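You operate a simulated robot arm through the tools that you are given. There is no shell and no other tool.

Carry out the task below with a simulated robot arm. There is one attempt and no reset: what you move stays moved.

TASK
Dip the green wire loop in dye twice, rinsing it in between.
Fine: dye from the yellow dye cup, rinse in the blue wash trough; lay it on the white felt mat after.

It is judged by the outcome, as a careful person would: the job done as asked, and still so three seconds after it is handed in. It fails if anything else is knocked over, pushed out of place, dropped, spilled or broken.

THE ROBOT
A 7-joint arm with a two-finger gripper, fixed in place. Base frame: the origin is at the foot of the arm, x ahead of it, y to its left, z up; the work surface is at about z = 0.86. Readings come in m, degrees, newtons and seconds.
With the tool pointing down near the work surface it reaches from about 0.3 to 0.74 m from the base axis. Its first joint turns from -166.0 to 166.0 degrees. Payload 2.94 kg.
The tool frame sits at the grasp point between the pads (the TCP): z along the fingers, y along the line on which they close. The tips reach 0.03 m beyond it. The gripper opens to 0.138 m. The gripper's body begins 0.109 m behind the TCP.
Orientation is that of the tool frame in the base frame, as a unit quaternion [w, x, y, z]. With the fingers straight down and closing along the base's y, the tool's x points along the base's -x, its y along +y and its z along -z.

THE INTERFACE
- The arm moves only by the tool drive_tool. Its argument "increments" is text: rows parted by semicolons, each of 6 numbers parted by spaces: the shift along the base's x, y, z in m, then the turn, a rotation vector about the base's x, y, z in degrees. In form: x y z ax ay az; .... A call has 1 to 20 rows; each row is the pose to reach, as a shift and turn from the pose commanded when the call began. "jaw" is the closure in counts, from 0 (fully open) to 255 (shut), set as the call begins (left out, the last holds). A row lasts 0.2 s, in which the tool goes at most 0.05 m and 8.6 degrees; a call with a longer step from one row to the next is refused whole, and so is a gripper value outside its range. A pose out of reach is approached as far as the arm can. The call stops where the force on the tool passes 40 N (or 10 N more than at its start, if that is more) or the arm is blocked; 0.2 s more then pass. The fingers move at their own pace and stop on an object; they squeeze with about 27 N. The grip force told is the motor's: it shows also when the fingers shut on nothing. Time passes only in rows, and 0.2 s behind the last, so rows that repeat a pose let the fingers close. It gives the time, the measured TCP pose, the force on the tool (base axes), the opening and the grip force at its end, in the units of the frame above (readings bear some noise), with the torque about the TCP (base axes, N m) and any sound that the robot's microphone picked up, and new pictures: "show" is both (left out), scene, wrist or none.
- Cameras (640 x 400 px; columns grow to the right, rows downward): "scene" is fixed at [0.0503, -0.4994, 1.6405]; the picture's right is [0.73, -0.69, 0.00], its down [-0.38, -0.40, -0.84] and it looks along [0.57, 0.61, -0.55] (base axes); focal length 354 px, centre (320, 200). "wrist" rides on the gripper at [0.071, 0.019, -0.146] in the tool frame; the picture's right is [-0.26, 0.97, 0.00], its down [-0.85, -0.23, -0.48] and it looks along [-0.46, -0.12, 0.88] (tool axes); focal length 280 px, centre (320, 200). There is no depth. A picture from a camera that has moved, and an enlarged one, comes with that camera's place and axes in the base frame and with its lens.
- raise_lower(by): slides the trunk up (or, below 0, down) by that many m; the arm rides with it, the base frame stays. It gives what a move gives, with no picture.
- zoom(camera, box): a new picture of the part [left, top, right, bottom] of that camera's present view, enlarged. It takes no simulated time.
- sign_off(): hands the job in; it is judged then, once.

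Nothing tells you positions but the pictures and the camera data. Unless the task says otherwise, let go and move clear before handing in.

The tools are called after "Call:" by a JSON object that holds its "api" and its "payload". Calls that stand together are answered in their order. drive_tool: Moves the arm, as the interface text tells. Its arguments: {"type":"object","properties":{"increments":{"type":"string"},"jaw":{"type":"number"},"show":{"type":"string","enum":["both","scene","wrist","none"]}},"required":["increments"]} The other tools are called the same way: raise_lower (by) slides the trunk up or down; zoom (camera, box) takes an enlarged picture of a part of a camera's view; sign_off () hands the job in.

At the start:

```text
t: 0.0
ee_pos: [0.4359, 0.1593, 1.1869]
tcp_rot: [0.0, 0.001, 1.0, -0.001]
ft_force: [0.4, 0.9, 0.3]
ft_torque: [0.0, 0.01, 0.01]
finger_gap: 0.1379
grip_force: 0.1
trunk travel left (down, up): [-0.425, 0.029]
```

scene: 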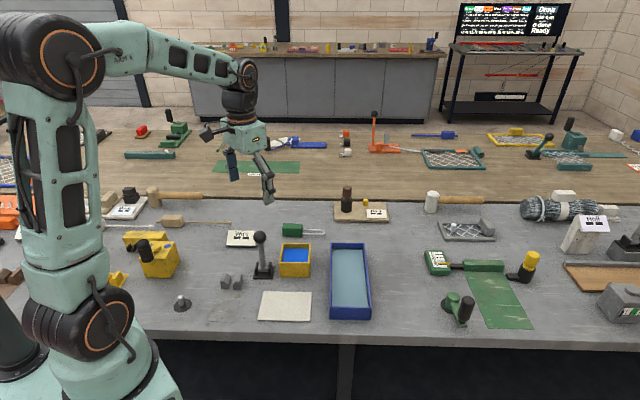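
wrist: 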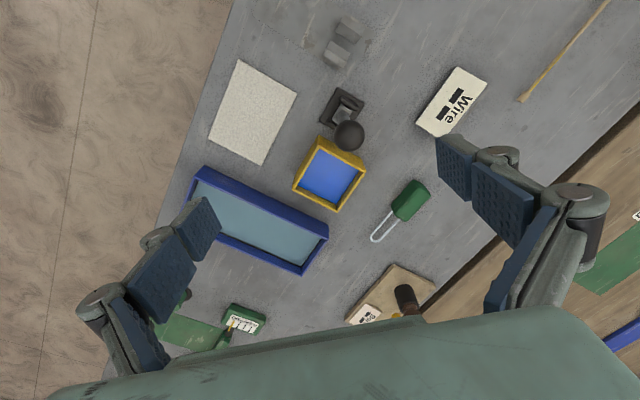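

I see a yellow cup with blue liquid, a blue trough, a white felt mat and a green-handled wire loop beside a "Wire" card. I will zoom in first to locate them precisely.

Call:
{"api": "zoom", "payload": {"camera": "scene", "box": [210, 210, 390, 330]}}

Call:
{"api": "zoom", "payload": {"camera": "wrist", "box": [180, 40, 500, 290]}}

Call:
{"api": "zoom", "payload": {"camera": "wrist", "box": [350, 160, 450, 260]}}

```text
3.33 times, centred on (300, 270) of scene
camera zoom: at [0.0503, -0.4994, 1.6405], right [0.73, -0.69, 0.0], down [-0.38, -0.4, -0.84], along [0.57, 0.61, -0.55], focal length 1182 px, centre (387, -33)
```

zoom: 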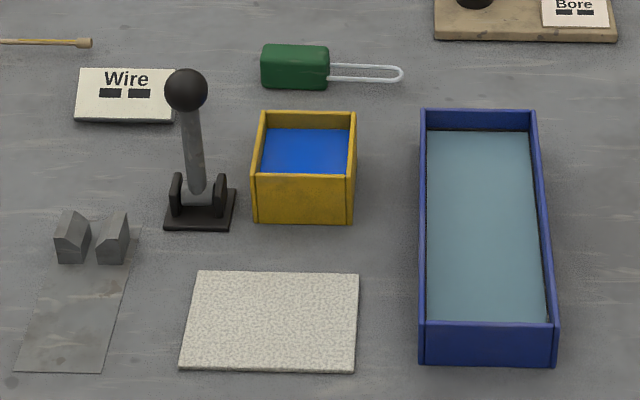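

```text
1.60 times, centred on (340, 165) of wrist
camera zoom: at [0.3649, 0.1783, 1.3323], right [0.26, 0.97, 0.0], down [0.85, -0.23, 0.48], along [0.46, -0.12, -0.88], focal length 449 px, centre (288, 256)
```

zoom: 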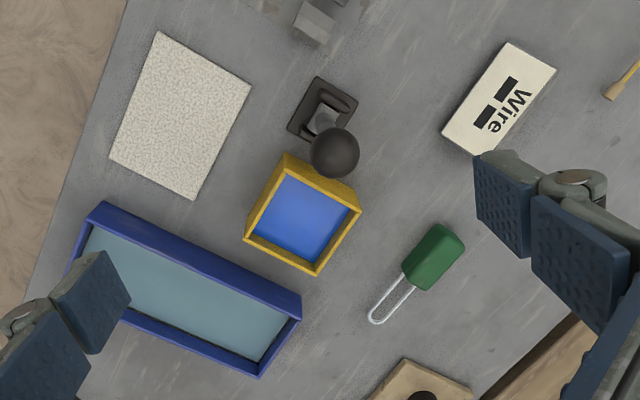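

```text
4.00 times, centred on (400, 210) of wrist
camera zoom: at [0.3649, 0.1783, 1.3323], right [0.26, 0.97, 0.0], down [0.85, -0.23, 0.48], along [0.46, -0.12, -0.88], focal length 1122 px, centre (0, 160)
```

zoom: 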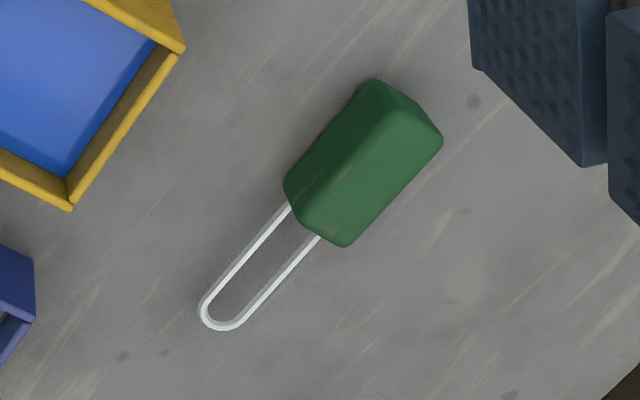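

The green handle appears to be near (0.648, 0.275), with its loop pointing along (0.69, -0.72). The cup centre is near (0.553, 0.14) with its rim at z≈0.918, the trough near (0.62, -0.017), and a lever ball near (0.465, 0.19, 1.0). I will move above the handle with the tool yawed about -46° to line up with it, then check the view.

Call:
{"api": "drive_tool", "payload": {"increments": "0.02 0.01 0 0 0 -6; 0.05 0.025 0 0 0 -12; 0.08 0.045 -0.01 0 0 -18; 0.11 0.06 -0.02 0 0 -24; 0.14 0.08 -0.04 0 0 -30; 0.17 0.095 -0.06 0 0 -36; 0.195 0.108 -0.075 0 0 -42; 0.212 0.116 -0.087 0 0 -46; 0.212 0.116 -0.087 0 0 -46", "jaw": 110, "show": "both"}}

```text
t: 2.0
ee_pos: [0.6475, 0.2752, 1.1022]
tcp_rot: [0.0, 0.391, 0.92, 0.0]
ft_force: [0.2, 0.4, 0.6]
ft_torque: [0.04, -0.01, -0.02]
finger_gap: 0.0783
grip_force: 0.0
trunk travel left (down, up): [-0.425, 0.029]
camera wrist: at [0.6119, 0.3397, 1.2463], right [0.88, 0.48, 0.0], down [0.42, -0.77, 0.48], along [0.23, -0.42, -0.88], focal length 280 px, centre (320, 200)
```

scene: 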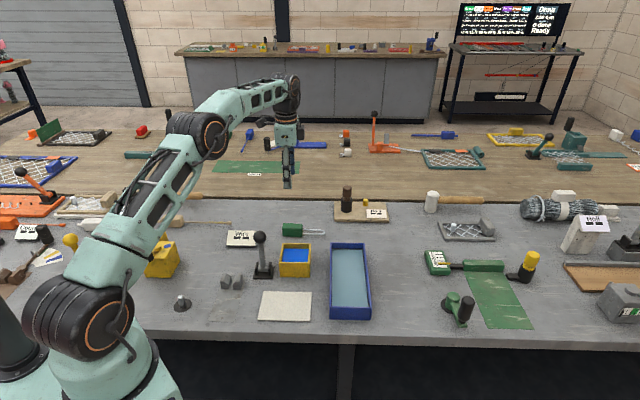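
wrist: 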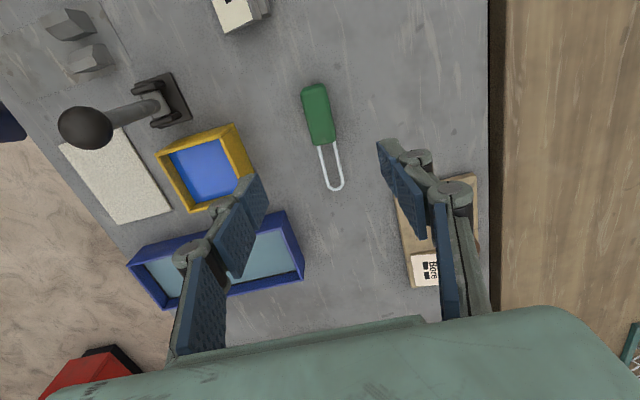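

The tool is above the handle, and the loop axis is about 8° off vertical in the wrist view. I will zoom in to refine the handle's position and angle.

Call:
{"api": "zoom", "payload": {"camera": "wrist", "box": [270, 70, 380, 200]}}

Call:
{"api": "zoom", "payload": {"camera": "scene", "box": [260, 160, 350, 250]}}

```text
3.08 times, centred on (325, 135) of wrist
camera zoom: at [0.6119, 0.3397, 1.2463], right [0.88, 0.48, 0.0], down [0.42, -0.77, 0.48], along [0.23, -0.42, -0.88], focal length 863 px, centre (305, 400)
```

zoom: 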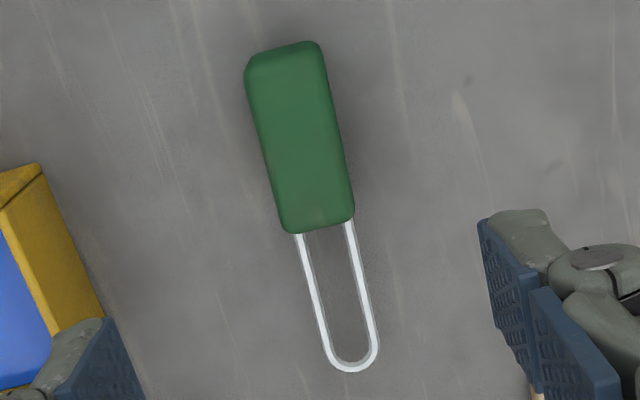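

```text
4.44 times, centred on (305, 205) of scene
camera zoom: at [0.0503, -0.4994, 1.6405], right [0.73, -0.69, 0.0], down [-0.38, -0.4, -0.84], along [0.57, 0.61, -0.55], focal length 1576 px, centre (387, 178)
```

zoom: 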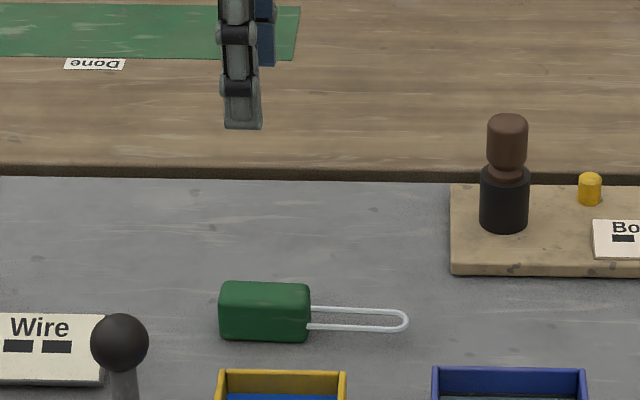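

The handle centre is refined to about (0.648, 0.273), roughly 0.068 × 0.029 m, with its axis at about -49°. I will turn a little further and descend part of the way to check that the fingers straddle it.

Call:
{"api": "drive_tool", "payload": {"increments": "0 -0.001 -0.03 0 0 -1.5; 0 -0.002 -0.07 0 0 -3.3; 0 -0.002 -0.11 0 0 -3.3; 0 -0.002 -0.145 0 0 -3.3; 0 -0.002 -0.165 0 0 -3.3; 0 -0.002 -0.165 0 0 -3.3", "jaw": 110, "show": "both"}}

```text
t: 3.4
ee_pos: [0.6513, 0.2728, 0.9369]
tcp_rot: [0.001, 0.417, 0.909, 0.0]
ft_force: [-0.2, 0.6, 0.0]
ft_torque: [-0.02, -0.02, 0.02]
finger_gap: 0.0786
grip_force: 0.1
trunk travel left (down, up): [-0.425, 0.029]
camera wrist: at [0.6197, 0.3394, 1.0819], right [0.9, 0.43, 0.0], down [0.38, -0.79, 0.48], along [0.21, -0.43, -0.88], focal length 280 px, centre (320, 200)
```

scene: 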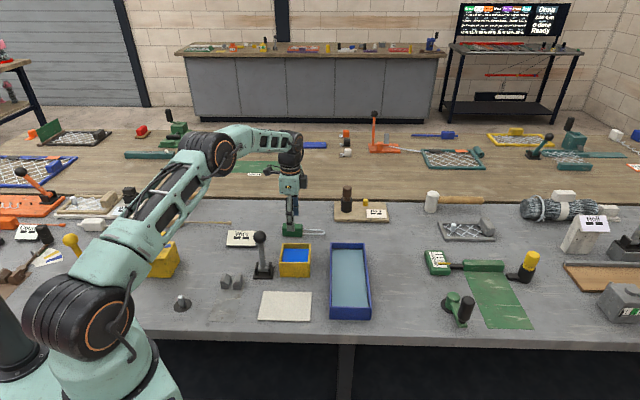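
wrist: 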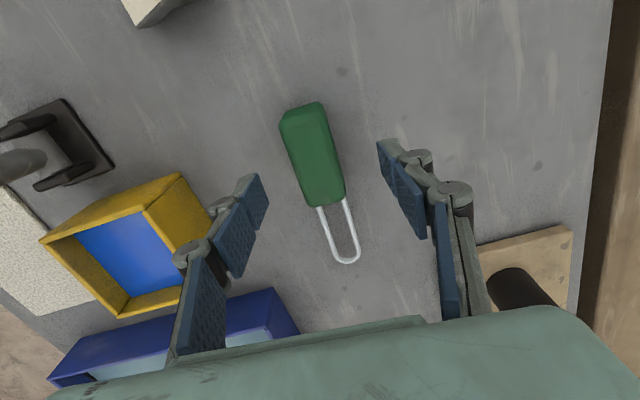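

The fingers straddle the handle with good alignment, only about 4 mm off. I will correct that small offset and descend to grasp height.

Call:
{"api": "drive_tool", "payload": {"increments": "-0.003 0.001 -0.013 0 0 0; -0.004 0.002 -0.026 0 0 0; -0.004 0.002 -0.038 0 0 0; -0.004 0.002 -0.038 0 0 0", "jaw": 110, "show": "both"}}

```text
t: 4.4
ee_pos: [0.6462, 0.2755, 0.897]
tcp_rot: [-0.001, 0.417, 0.909, 0.0]
ft_force: [-0.4, 0.1, 0.2]
ft_torque: [0.0, 0.01, -0.02]
finger_gap: 0.0787
grip_force: 0.1
trunk travel left (down, up): [-0.425, 0.029]
camera wrist: at [0.6143, 0.3419, 1.0425], right [0.9, 0.43, 0.0], down [0.38, -0.79, 0.48], along [0.21, -0.43, -0.88], focal length 280 px, centre (320, 200)
```

scene: 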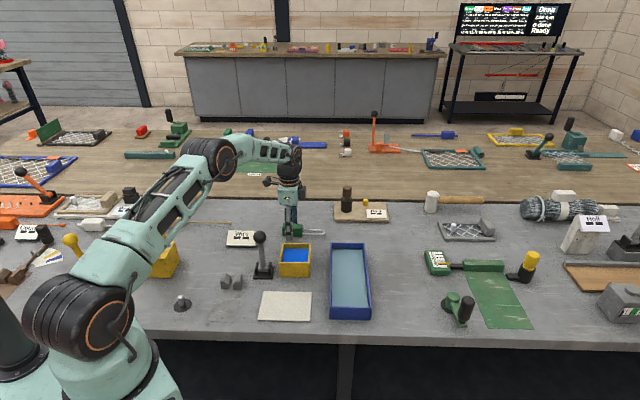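
wrist: 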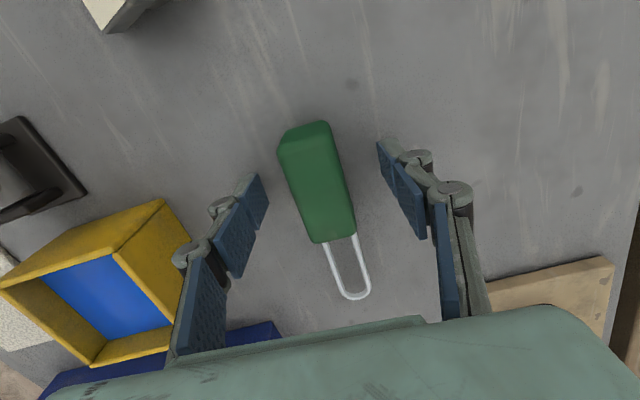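

The handle is centred between the pads. I will close on it now.

Call:
{"api": "drive_tool", "payload": {"increments": "0 0 0 0 0 0; 0 0 0 0 0 0; 0 0 0 0 0 0; 0 0 0 0 0 0; 0 0 0 0 0 0", "jaw": 255, "show": "wrist"}}

```text
t: 5.6
ee_pos: [0.6454, 0.2753, 0.8981]
tcp_rot: [0.0, 0.417, 0.909, 0.0]
ft_force: [-0.7, -0.3, 0.2]
ft_torque: [-0.03, -0.01, 0.01]
finger_gap: 0.0313
grip_force: 27.0
trunk travel left (down, up): [-0.425, 0.029]
camera wrist: at [0.6143, 0.3419, 1.0425], right [0.9, 0.43, 0.0], down [0.38, -0.79, 0.48], along [0.2, -0.43, -0.88], focal length 280 px, centre (320, 200)
```

wrist: 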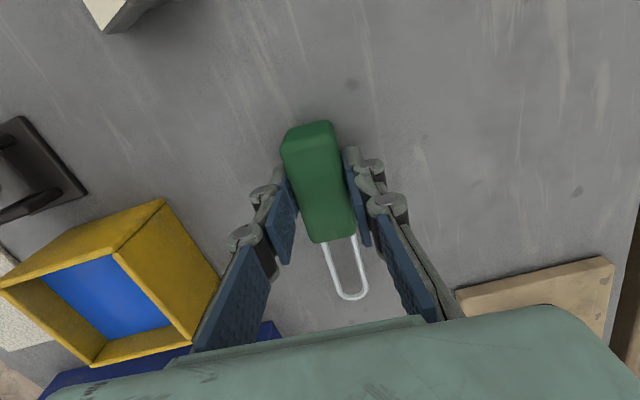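

The handle is held with a 31 mm gap. I will lift it straight up, then yaw until the loop points toward -y.

Call:
{"api": "drive_tool", "payload": {"increments": "0 0 0.015 0 0 0; 0 0 0.04 0 0 0; 0 0 0.075 0 0 0; 0 0 0.11 0 0 -6; 0 -0.01 0.145 0 0 -13; -0.01 -0.02 0.18 0 0 -20; -0.02 -0.03 0.21 0 0 -27; -0.03 -0.04 0.23 0 0 -34; -0.04 -0.05 0.24 0 0 -40.7; -0.04 -0.05 0.24 0 0 -40.7", "jaw": 255, "show": "both"}}

```text
t: 7.8
ee_pos: [0.6032, 0.2232, 1.1404]
tcp_rot: [0.0, 0.707, 0.707, 0.0]
ft_force: [0.1, 0.0, -1.0]
ft_torque: [0.04, 0.01, -0.01]
finger_gap: 0.0314
grip_force: 26.7
trunk travel left (down, up): [-0.425, 0.029]
camera wrist: at [0.6223, 0.2959, 1.2845], right [0.96, -0.26, 0.0], down [-0.23, -0.85, 0.48], along [-0.13, -0.46, -0.88], focal length 280 px, centre (320, 200)
```

scene: 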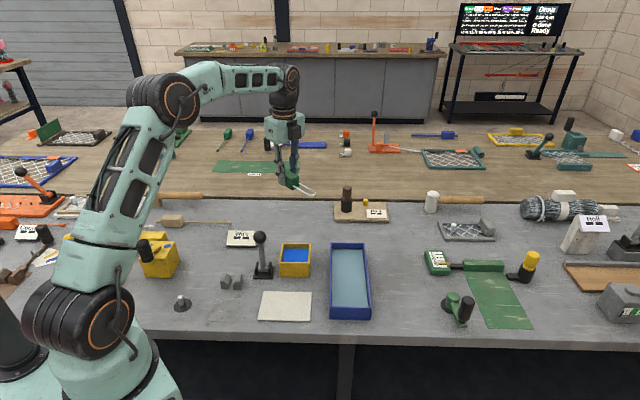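
wrist: 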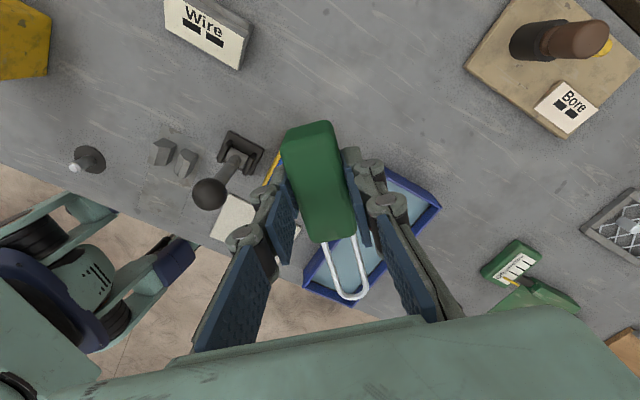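

The lift was clean. The loop now points toward -y, so I will tilt the gripper 60° about +x to point it down while moving to hover above the cup, well clear of the lever ball.

Call:
{"api": "drive_tool", "payload": {"increments": "0 0 0 6 0 0; -0.005 -0.008 0 12 0 0; -0.01 -0.016 0 18 0 0; -0.018 -0.024 0 24 0 0; -0.026 -0.032 0 30 0 0; -0.034 -0.04 0 36 0 0; -0.04 -0.048 0 42 0 0; -0.046 -0.056 0 48 0 0; -0.05 -0.062 0 54 0 0; -0.05 -0.065 0 60 0 0; -0.05 -0.065 0 60 0 0", "jaw": 255, "show": "both"}}

```text
t: 10.2
ee_pos: [0.5552, 0.1598, 1.1372]
tcp_rot: [-0.354, 0.612, 0.612, 0.354]
ft_force: [-0.2, 0.1, -1.4]
ft_torque: [-0.01, -0.04, 0.01]
finger_gap: 0.0312
grip_force: 26.6
trunk travel left (down, up): [-0.425, 0.029]
camera wrist: at [0.5743, 0.07, 1.2703], right [0.97, -0.13, -0.23], down [-0.23, -0.84, -0.5], along [-0.12, 0.53, -0.84], focal length 280 px, centre (320, 200)
```

scene: 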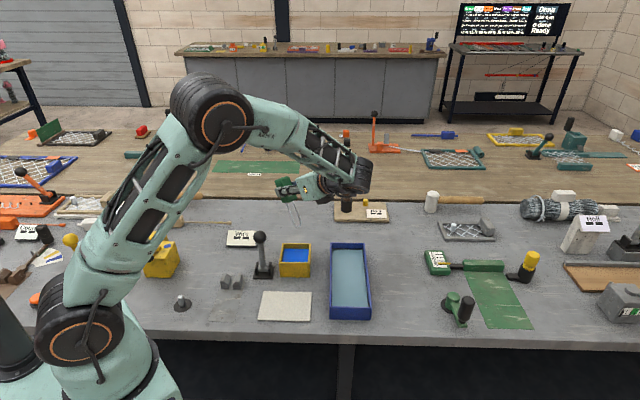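
wrist: 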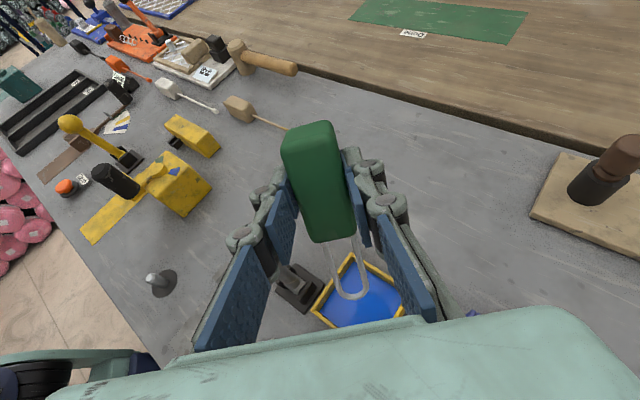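

The tilt was reached and the loop hangs above the cup. I will zoom in to check alignment before lowering.

Call:
{"api": "zoom", "payload": {"camera": "scene", "box": [230, 160, 390, 290]}}

Call:
{"api": "zoom", "payload": {"camera": "wrist", "box": [260, 220, 450, 340]}}

```text
3.08 times, centred on (310, 225) of scene
camera zoom: at [0.0503, -0.4994, 1.6405], right [0.73, -0.69, 0.0], down [-0.38, -0.4, -0.84], along [0.57, 0.61, -0.55], focal length 1091 px, centre (351, 123)
```

zoom: 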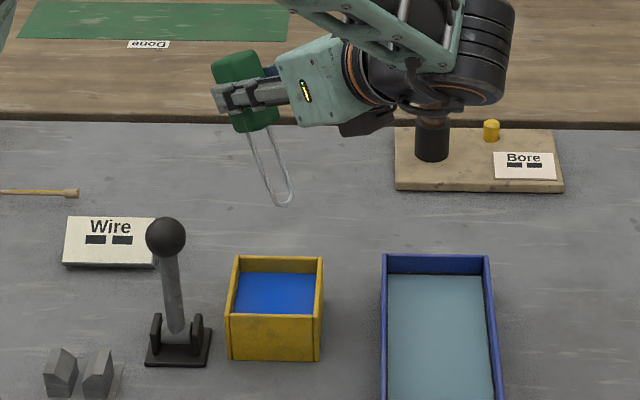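

```text
3.33 times, centred on (355, 280) of wrist
camera zoom: at [0.5743, 0.07, 1.2703], right [0.97, -0.13, -0.23], down [-0.23, -0.84, -0.5], along [-0.12, 0.53, -0.84], focal length 935 px, centre (203, -67)
```

zoom: 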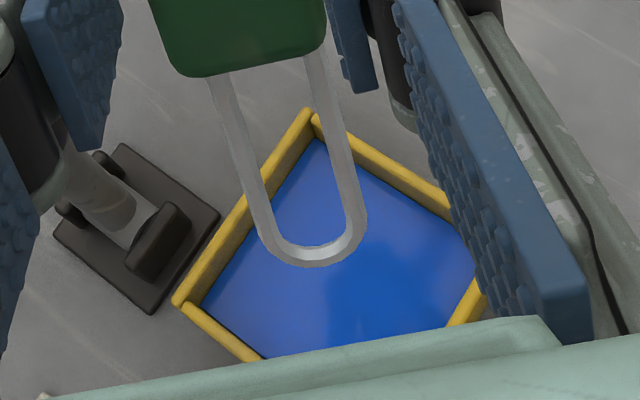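

Both views agree the loop tip is near (0.554, 0.122, 1.026), inside the cup outline centred at about (0.5535, 0.140). I will lower it slowly into the dye.

Call:
{"api": "drive_tool", "payload": {"increments": "0 0 -0.02 0 0 0; 0 0 -0.045 0 0 0; 0 0 -0.07 0 0 0; 0 0 -0.09 0 0 0; 0 0 -0.11 0 0 0; 0 0 -0.125 0 0 0; 0 0 -0.135 0 0 0; 0 0 -0.143 0 0 0; 0 0 -0.143 0 0 0", "jaw": 255, "show": "both"}}

```text
t: 12.2
ee_pos: [0.5535, 0.1594, 0.9964]
tcp_rot: [-0.353, 0.613, 0.613, 0.353]
ft_force: [-1.0, 0.4, -0.3]
ft_torque: [0.01, -0.01, -0.01]
finger_gap: 0.0313
grip_force: 27.1
trunk travel left (down, up): [-0.425, 0.029]
camera wrist: at [0.5732, 0.0698, 1.1281], right [0.97, -0.13, -0.23], down [-0.23, -0.84, -0.5], along [-0.12, 0.53, -0.84], focal length 280 px, centre (320, 200)
```

scene: 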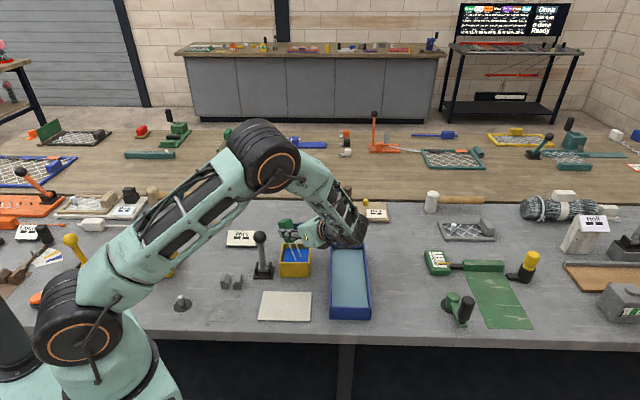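
wrist: 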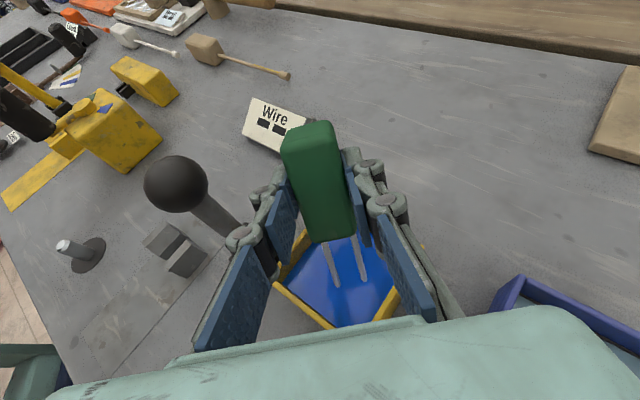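

The loop has entered the dye and its end is submerged. I will zoom in to judge the depth.

Call:
{"api": "zoom", "payload": {"camera": "scene", "box": [250, 205, 340, 285]}}

Call:
{"api": "zoom", "payload": {"camera": "wrist", "box": [250, 210, 430, 340]}}

```text
5.00 times, centred on (295, 245) of scene
camera zoom: at [0.0503, -0.4994, 1.6405], right [0.73, -0.69, 0.0], down [-0.38, -0.4, -0.84], along [0.57, 0.61, -0.55], focal length 1772 px, centre (445, -25)
```

zoom: 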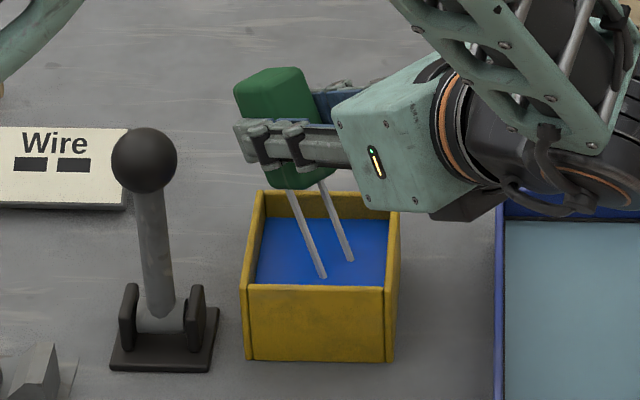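

```text
3.08 times, centred on (340, 275) of wrist
camera zoom: at [0.5732, 0.0698, 1.1281], right [0.97, -0.13, -0.23], down [-0.23, -0.84, -0.5], along [-0.12, 0.53, -0.84], focal length 863 px, centre (258, -31)
```

zoom: 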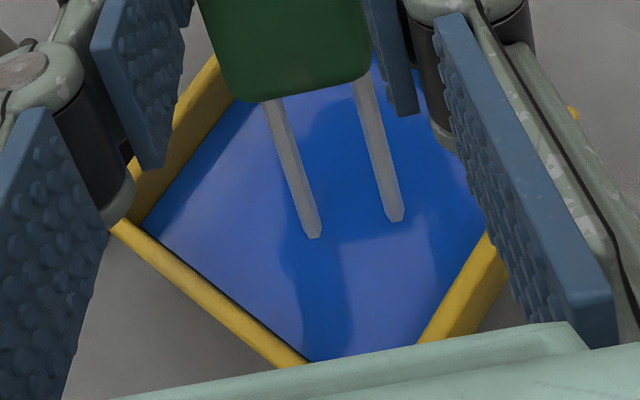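

The dye surface is near z≈0.901 and the loop tip near 0.886. I will go about 11 mm deeper, which keeps the handle above the rim, and hold for a second.

Call:
{"api": "drive_tool", "payload": {"increments": "0 0 -0.004 0 0 0; 0 0 -0.008 0 0 0; 0 0 -0.011 0 0 0; 0 0 -0.011 0 0 0; 0 0 -0.011 0 0 0; 0 0 -0.011 0 0 0; 0 0 -0.011 0 0 0; 0 0 -0.011 0 0 0", "jaw": 255, "show": "both"}}

Call:
{"api": "zoom", "payload": {"camera": "scene", "box": [250, 205, 340, 285]}}

```text
t: 14.0
ee_pos: [0.5535, 0.1603, 0.9844]
tcp_rot: [-0.353, 0.613, 0.612, 0.354]
ft_force: [-0.1, -0.4, -0.7]
ft_torque: [0.01, -0.01, 0.0]
finger_gap: 0.0311
grip_force: 27.3
trunk travel left (down, up): [-0.425, 0.029]
camera wrist: at [0.5731, 0.0696, 1.1176], right [0.97, -0.13, -0.23], down [-0.23, -0.84, -0.5], along [-0.12, 0.53, -0.84], focal length 280 px, centre (320, 200)
```

scene: 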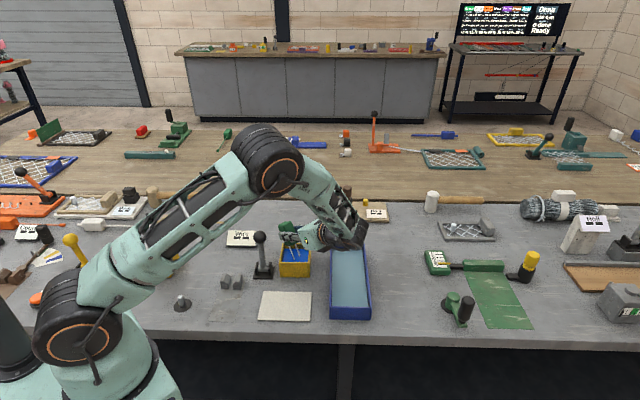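
wrist: 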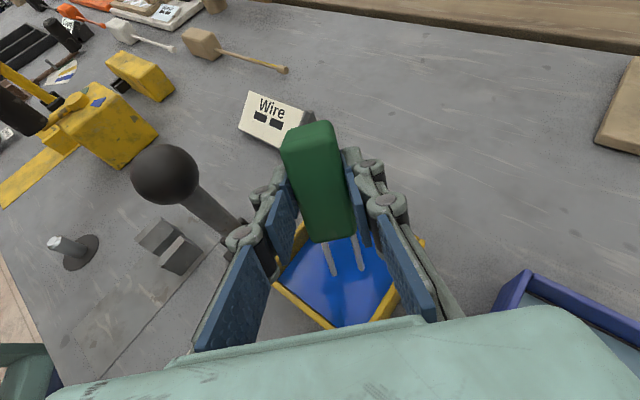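

```text
5.00 times, centred on (295, 245) of scene
camera zoom: at [0.0503, -0.4994, 1.6405], right [0.73, -0.69, 0.0], down [-0.38, -0.4, -0.84], along [0.57, 0.61, -0.55], focal length 1772 px, centre (445, -25)
```

zoom: 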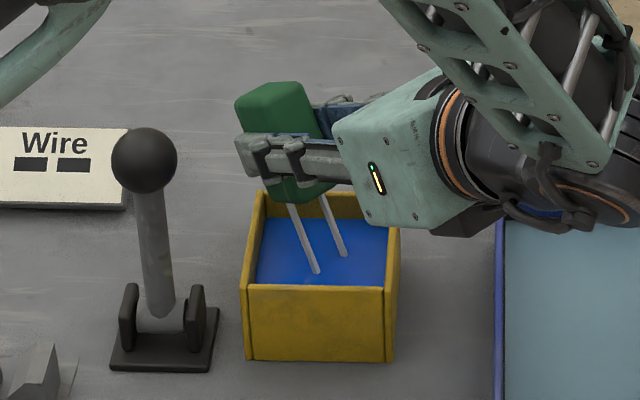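

The tip is at about z≈0.874, roughly 27 mm into the dye, and was held for over a second with no contact force. I will lift straight out and look at the loop.

Call:
{"api": "drive_tool", "payload": {"increments": "0 0 0.01 0 0 0; 0 0 0.025 0 0 0; 0 0 0.045 0 0 0; 0 0 0.07 0 0 0; 0 0 0.1 0 0 0; 0 0 0.125 0 0 0; 0 0 0.136 0 0 0; 0 0 0.136 0 0 0", "jaw": 255, "show": "both"}}

Call:
{"api": "zoom", "payload": {"camera": "scene", "box": [240, 170, 390, 330]}}

Call:
{"api": "zoom", "payload": {"camera": "wrist", "box": [260, 220, 450, 340]}}

```text
t: 15.8
ee_pos: [0.5557, 0.159, 1.1202]
tcp_rot: [-0.353, 0.613, 0.612, 0.353]
ft_force: [-0.4, -0.2, -0.8]
ft_torque: [-0.02, 0.02, -0.01]
finger_gap: 0.0311
grip_force: 26.9
trunk travel left (down, up): [-0.425, 0.029]
camera wrist: at [0.5738, 0.0697, 1.2539], right [0.96, -0.13, -0.23], down [-0.23, -0.84, -0.5], along [-0.12, 0.53, -0.84], focal length 280 px, centre (320, 200)
```

scene: 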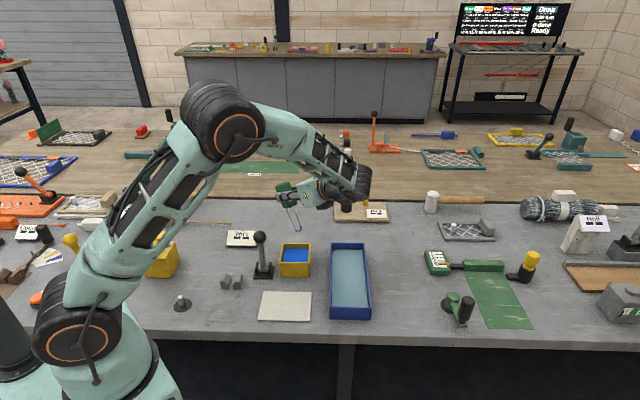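
wrist: 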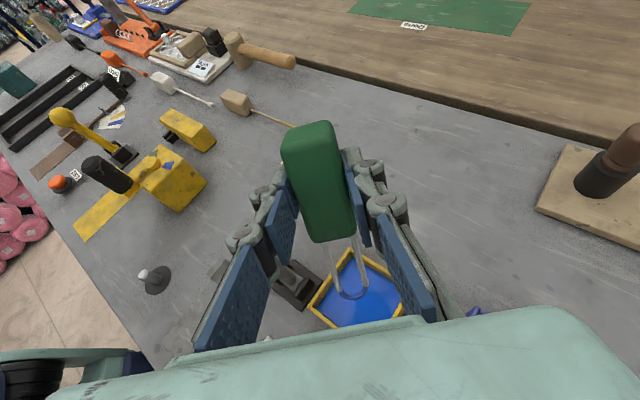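

```text
2.50 times, centred on (315, 250) of scene
camera zoom: at [0.0503, -0.4994, 1.6405], right [0.73, -0.69, 0.0], down [-0.38, -0.4, -0.84], along [0.57, 0.61, -0.55], focal length 886 px, centre (332, 75)
```

zoom: 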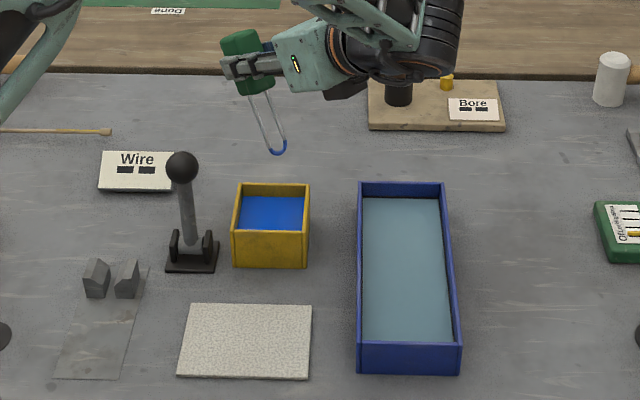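

```text
3.33 times, centred on (355, 280) of wrist
camera zoom: at [0.5738, 0.0697, 1.2539], right [0.96, -0.13, -0.23], down [-0.23, -0.84, -0.5], along [-0.12, 0.53, -0.84], focal length 935 px, centre (203, -67)
```

zoom: 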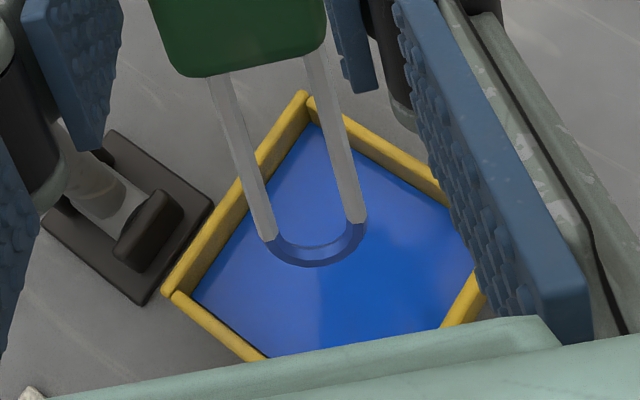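

The loop's bend has turned blue, so the first dip took. Next I will carry it over the wash trough and reduce the tilt to about 35°, since the water there is shallower.

Call:
{"api": "drive_tool", "payload": {"increments": "0.008 -0.012 0 0 0 0; 0.02 -0.032 0 -3 0 0; 0.032 -0.052 0 -7 0 0; 0.044 -0.072 0 -12 0 0; 0.056 -0.09 0 -17 0 0; 0.066 -0.105 0 -21 0 0; 0.0743 -0.1174 0 -25 0 0; 0.0743 -0.1174 0 -25 0 0; 0.0743 -0.1174 0 -25 0 0", "jaw": 255, "show": "both"}}

Call:
{"api": "zoom", "payload": {"camera": "scene", "box": [270, 170, 420, 330]}}

Call:
{"api": "zoom", "payload": {"camera": "wrist", "box": [240, 180, 480, 330]}}

```text
t: 17.8
ee_pos: [0.6268, 0.0418, 1.1207]
tcp_rot: [-0.213, 0.674, 0.675, 0.213]
ft_force: [-0.4, 0.1, -1.0]
ft_torque: [0.04, 0.01, 0.0]
finger_gap: 0.0313
grip_force: 27.3
trunk travel left (down, up): [-0.425, 0.029]
camera wrist: at [0.647, 0.0169, 1.2789], right [0.96, -0.21, -0.15], down [-0.23, -0.97, -0.1], along [-0.12, 0.13, -0.98], focal length 280 px, centre (320, 200)
```

scene: 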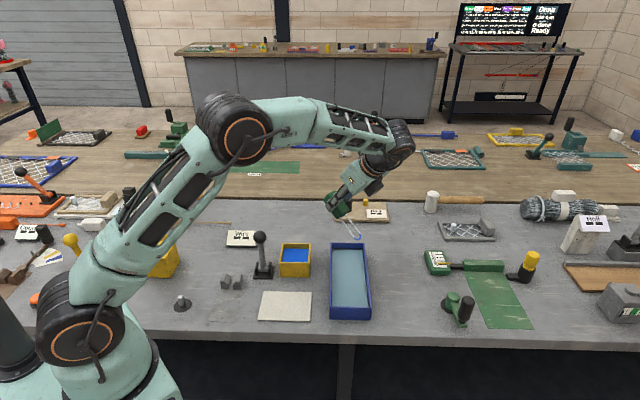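
wrist: 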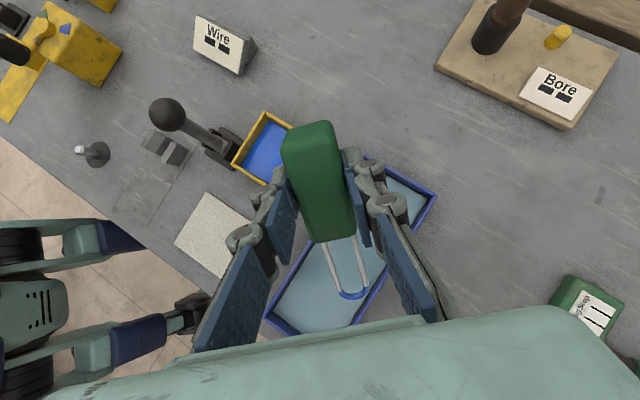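

```text
2.50 times, centred on (345, 250) of scene
camera zoom: at [0.0503, -0.4994, 1.6405], right [0.73, -0.69, 0.0], down [-0.38, -0.4, -0.84], along [0.57, 0.61, -0.55], focal length 886 px, centre (258, 75)
```

zoom: 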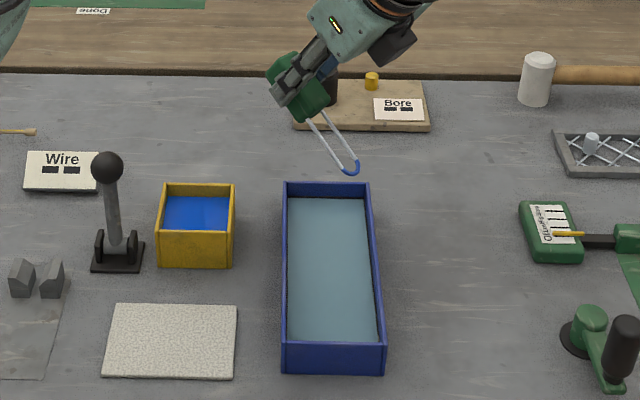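

```text
2.67 times, centred on (360, 255) of wrist
camera zoom: at [0.647, 0.0169, 1.2789], right [0.96, -0.21, -0.15], down [-0.23, -0.97, -0.1], along [-0.12, 0.13, -0.98], focal length 748 px, centre (213, 53)
```

zoom: 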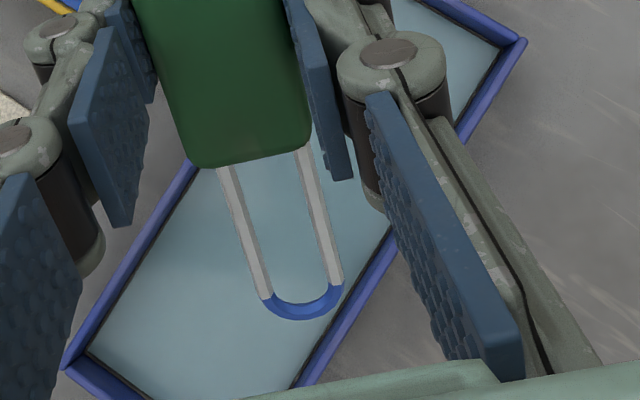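

The loop tip is over the trough at about (0.627, -0.039), with margin to both walls. I will lower it at about 42° tilt so the handle stays above the rim.

Call:
{"api": "drive_tool", "payload": {"increments": "0 -0.002 -0.015 3 0 0; 0 -0.005 -0.035 7 0 0; 0 -0.007 -0.06 7 0 0; 0 -0.007 -0.085 7 0 0; 0 -0.007 -0.11 7 0 0; 0 -0.007 -0.13 7 0 0; 0 -0.007 -0.142 7 0 0; 0 -0.007 -0.142 7 0 0", "jaw": 255, "show": "both"}}

Call:
{"api": "zoom", "payload": {"camera": "scene", "box": [300, 210, 400, 310]}}

Call:
{"api": "zoom", "payload": {"camera": "wrist", "box": [240, 200, 440, 330]}}

```text
t: 19.6
ee_pos: [0.6284, 0.0367, 0.9755]
tcp_rot: [-0.253, 0.66, 0.66, 0.254]
ft_force: [0.2, -0.4, -1.3]
ft_torque: [-0.04, -0.02, -0.02]
finger_gap: 0.0314
grip_force: 27.3
trunk travel left (down, up): [-0.425, 0.029]
camera wrist: at [0.6479, -0.0083, 1.1303], right [0.96, -0.19, -0.18], down [-0.23, -0.95, -0.21], along [-0.12, 0.25, -0.96], focal length 280 px, centre (320, 200)
```

scene: 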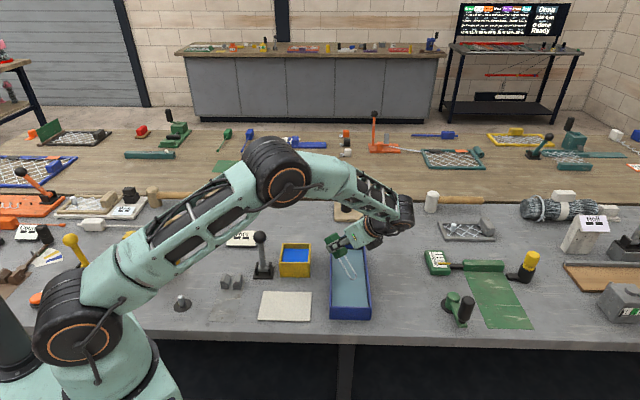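
wrist: 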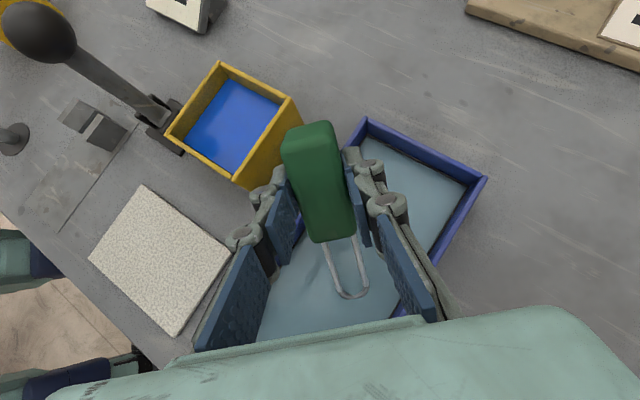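

```text
4.00 times, centred on (350, 260) of scene
camera zoom: at [0.0503, -0.4994, 1.6405], right [0.73, -0.69, 0.0], down [-0.38, -0.4, -0.84], along [0.57, 0.61, -0.55], focal length 1418 px, centre (200, -40)
```

zoom: 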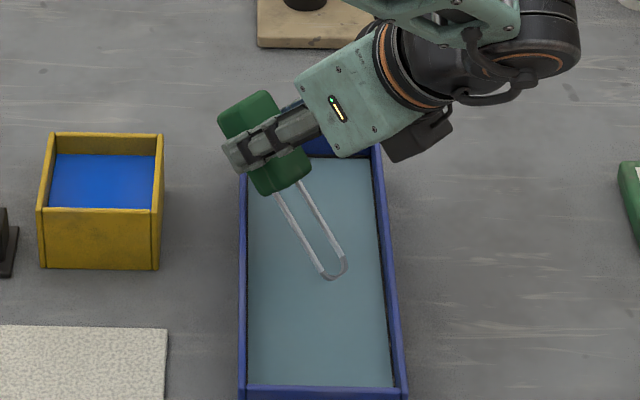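

```text
3.08 times, centred on (340, 265) of wrist
camera zoom: at [0.6479, -0.0083, 1.1303], right [0.96, -0.19, -0.18], down [-0.23, -0.95, -0.21], along [-0.12, 0.25, -0.96], focal length 863 px, centre (258, 0)
```

zoom: 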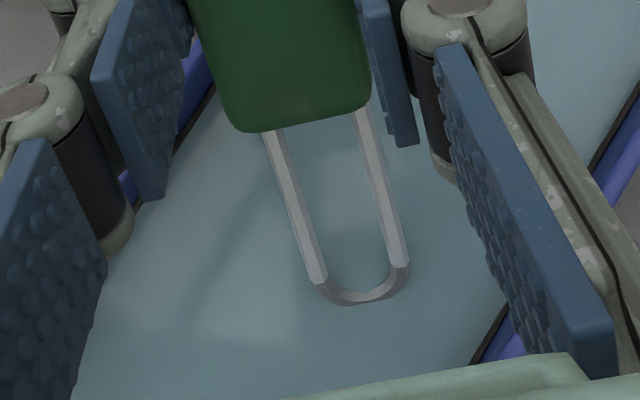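

The blue colour has already left the bend, with the tip just under the water. I will go about 8 mm deeper and move it gently back and forth to rinse it properly.

Call:
{"api": "drive_tool", "payload": {"increments": "0 0 -0.004 0 0 0; 0 0 -0.008 0 0 0; 0 0 -0.008 0 0 0; -0.005 -0.005 -0.008 0 0 0; -0.01 -0.01 -0.008 0 0 0; -0.005 -0.005 -0.008 0 0 0; 0 0 -0.008 0 0 0; -0.005 -0.005 -0.008 0 0 0; -0.01 -0.01 -0.008 0 0 0; -0.005 -0.005 -0.008 0 0 0; 0 0 -0.008 0 0 0; 0 0 -0.008 0 0 0", "jaw": 255, "show": "both"}}

Call:
{"api": "zoom", "payload": {"camera": "scene", "box": [300, 210, 400, 310]}}

Call:
{"api": "zoom", "payload": {"camera": "wrist", "box": [240, 200, 440, 330]}}

```text
t: 22.2
ee_pos: [0.6282, 0.0351, 0.97]
tcp_rot: [-0.254, 0.66, 0.66, 0.254]
ft_force: [-0.4, -0.1, -1.7]
ft_torque: [0.0, -0.01, 0.0]
finger_gap: 0.0313
grip_force: 27.1
trunk travel left (down, up): [-0.425, 0.029]
camera wrist: at [0.6472, -0.0089, 1.1247], right [0.97, -0.19, -0.18], down [-0.23, -0.95, -0.21], along [-0.12, 0.25, -0.96], focal length 280 px, centre (320, 200)
```

scene: 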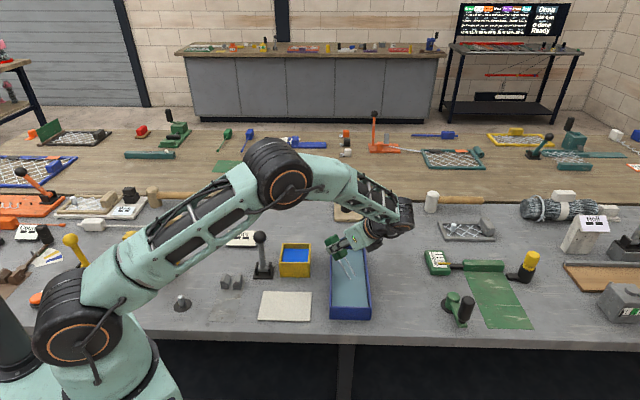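
wrist: 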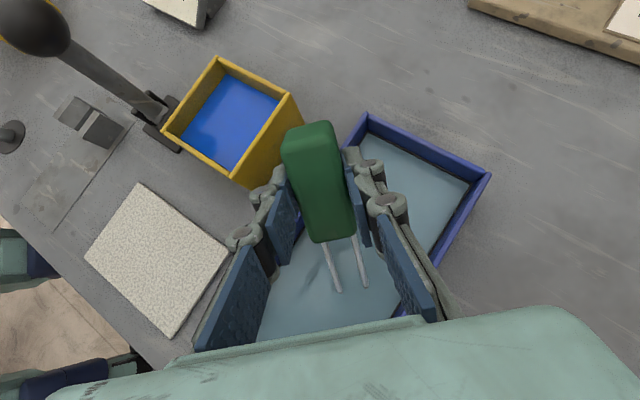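

```text
4.00 times, centred on (350, 260) of scene
camera zoom: at [0.0503, -0.4994, 1.6405], right [0.73, -0.69, 0.0], down [-0.38, -0.4, -0.84], along [0.57, 0.61, -0.55], focal length 1418 px, centre (200, -40)
```

zoom: 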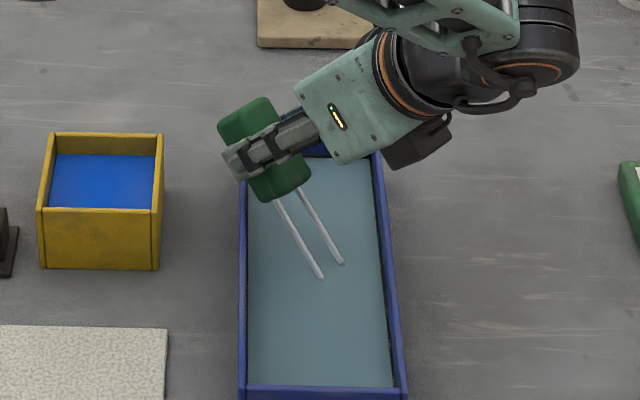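

```text
3.08 times, centred on (340, 265) of wrist
camera zoom: at [0.6472, -0.0089, 1.1247], right [0.97, -0.19, -0.18], down [-0.23, -0.95, -0.21], along [-0.12, 0.25, -0.96], focal length 863 px, centre (258, 0)
```

zoom: 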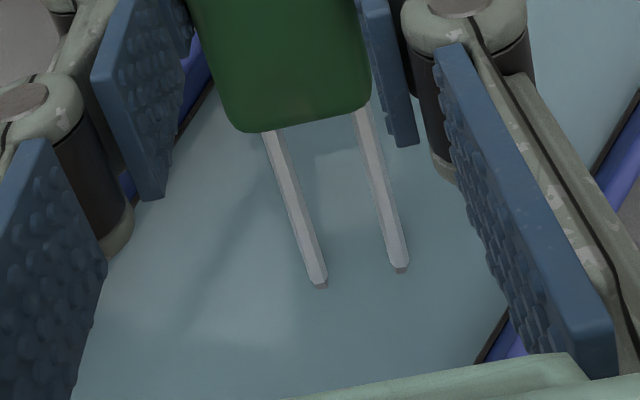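

The bend is fully submerged and has been rinsed for a couple of seconds. I will lift straight out, then return to the hover above the cup at 60° tilt by reversing the earlier offsets.

Call:
{"api": "drive_tool", "payload": {"increments": "0 0 0.015 0 0 0; 0 0 0.035 0 0 0; 0 0 0.065 0 0 0; 0 0 0.1 0 0 0; 0 0 0.13 0 0 0; -0.002 0.005 0.15 0 0 0; -0.012 0.025 0.15 3 0 0; -0.024 0.045 0.15 6 0 0; -0.036 0.065 0.15 10 0 0; -0.048 0.085 0.15 14 0 0; -0.06 0.105 0.15 18 0 0; -0.07 0.118 0.15 18 0 0; -0.0743 0.1244 0.15 18 0 0; -0.0743 0.1244 0.15 18 0 0; -0.0743 0.1244 0.15 18 0 0", "jaw": 255, "show": "both"}}

Call:
{"api": "zoom", "payload": {"camera": "scene", "box": [240, 170, 390, 330]}}

Call:
{"api": "zoom", "payload": {"camera": "wrist", "box": [260, 220, 450, 340]}}

```text
t: 25.4
ee_pos: [0.5542, 0.159, 1.1169]
tcp_rot: [-0.353, 0.613, 0.612, 0.354]
ft_force: [0.2, -0.2, -1.4]
ft_torque: [0.01, 0.02, -0.01]
finger_gap: 0.031
grip_force: 27.3
trunk travel left (down, up): [-0.425, 0.029]
camera wrist: at [0.573, 0.0684, 1.2518], right [0.97, -0.13, -0.23], down [-0.23, -0.84, -0.5], along [-0.12, 0.53, -0.84], focal length 280 px, centre (320, 200)
```

scene: 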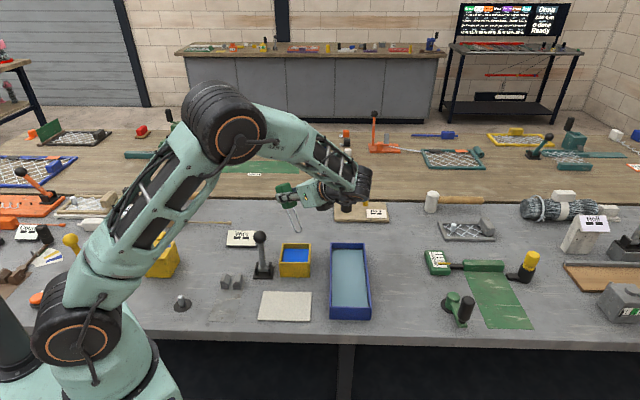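
wrist: 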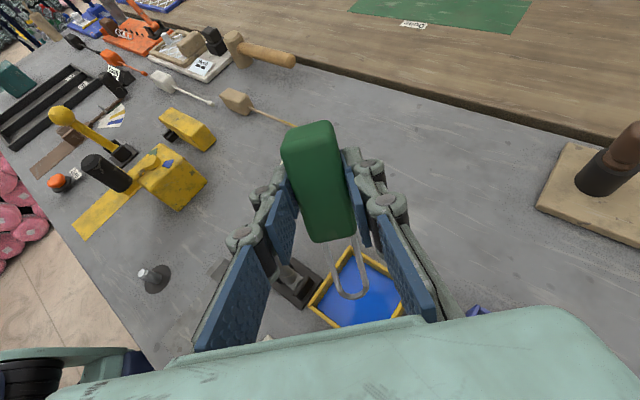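

```text
2.50 times, centred on (315, 250) of scene
camera zoom: at [0.0503, -0.4994, 1.6405], right [0.73, -0.69, 0.0], down [-0.38, -0.4, -0.84], along [0.57, 0.61, -0.55], focal length 886 px, centre (332, 75)
```

zoom: 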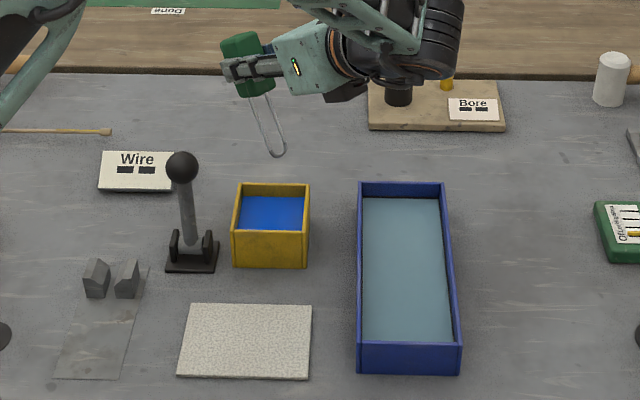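

```text
3.33 times, centred on (355, 280) of wrist
camera zoom: at [0.573, 0.0684, 1.2518], right [0.97, -0.13, -0.23], down [-0.23, -0.84, -0.5], along [-0.12, 0.53, -0.84], focal length 935 px, centre (203, -67)
```

zoom: 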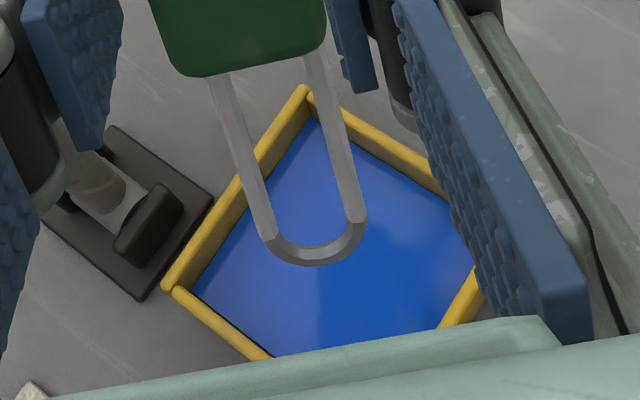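

The loop is clean and back in the same hover pose above the cup. I will do the second dip with the same descent, a hold, then a straight lift.

Call:
{"api": "drive_tool", "payload": {"increments": "0 0 -0.02 0 0 0; 0 0 -0.045 0 0 0; 0 0 -0.07 0 0 0; 0 0 -0.09 0 0 0; 0 0 -0.11 0 0 0; 0 0 -0.122 0 0 0; 0 0 -0.13 0 0 0; 0 0 -0.136 0 0 0; 0 0 -0.136 0 0 0; 0 0 -0.136 0 0 0; 0 0 -0.136 0 0 0; 0 0 -0.136 0 0 0; 0 0 -0.136 0 0 0", "jaw": 255, "show": "both"}}

Call:
{"api": "zoom", "payload": {"camera": "scene", "box": [250, 205, 340, 285]}}

```text
t: 28.2
ee_pos: [0.554, 0.1599, 0.9827]
tcp_rot: [-0.354, 0.612, 0.613, 0.353]
ft_force: [0.3, 0.0, -1.1]
ft_torque: [0.02, 0.0, 0.0]
finger_gap: 0.0314
grip_force: 26.6
trunk travel left (down, up): [-0.425, 0.029]
camera wrist: at [0.5732, 0.069, 1.1166], right [0.97, -0.13, -0.23], down [-0.23, -0.84, -0.5], along [-0.12, 0.53, -0.84], focal length 280 px, centre (320, 200)
```

scene: 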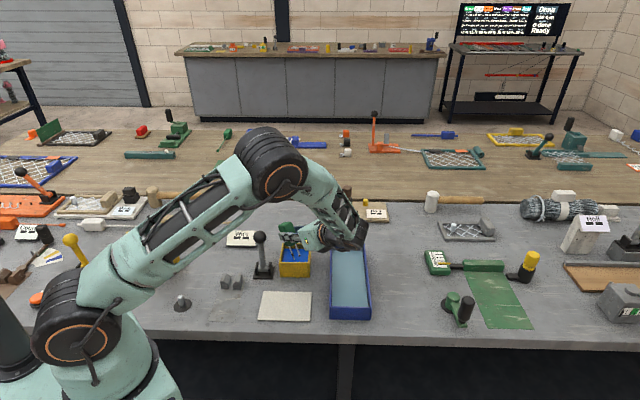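
wrist: 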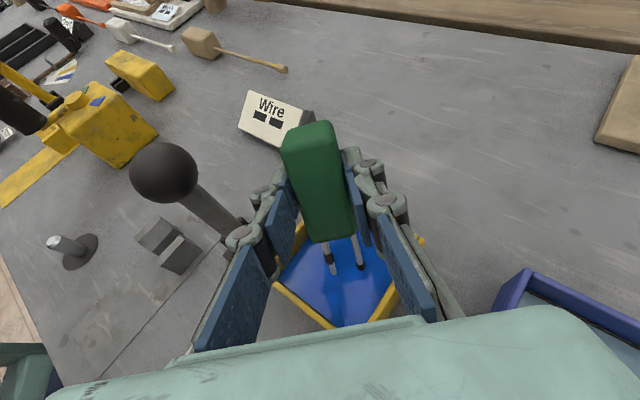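

```text
5.00 times, centred on (295, 245) of scene
camera zoom: at [0.0503, -0.4994, 1.6405], right [0.73, -0.69, 0.0], down [-0.38, -0.4, -0.84], along [0.57, 0.61, -0.55], focal length 1772 px, centre (445, -25)
```

zoom: 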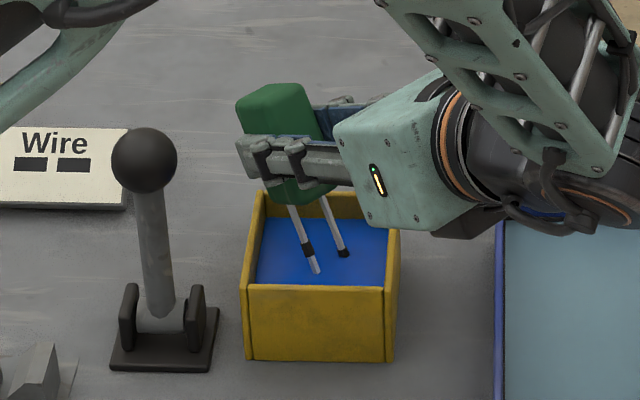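

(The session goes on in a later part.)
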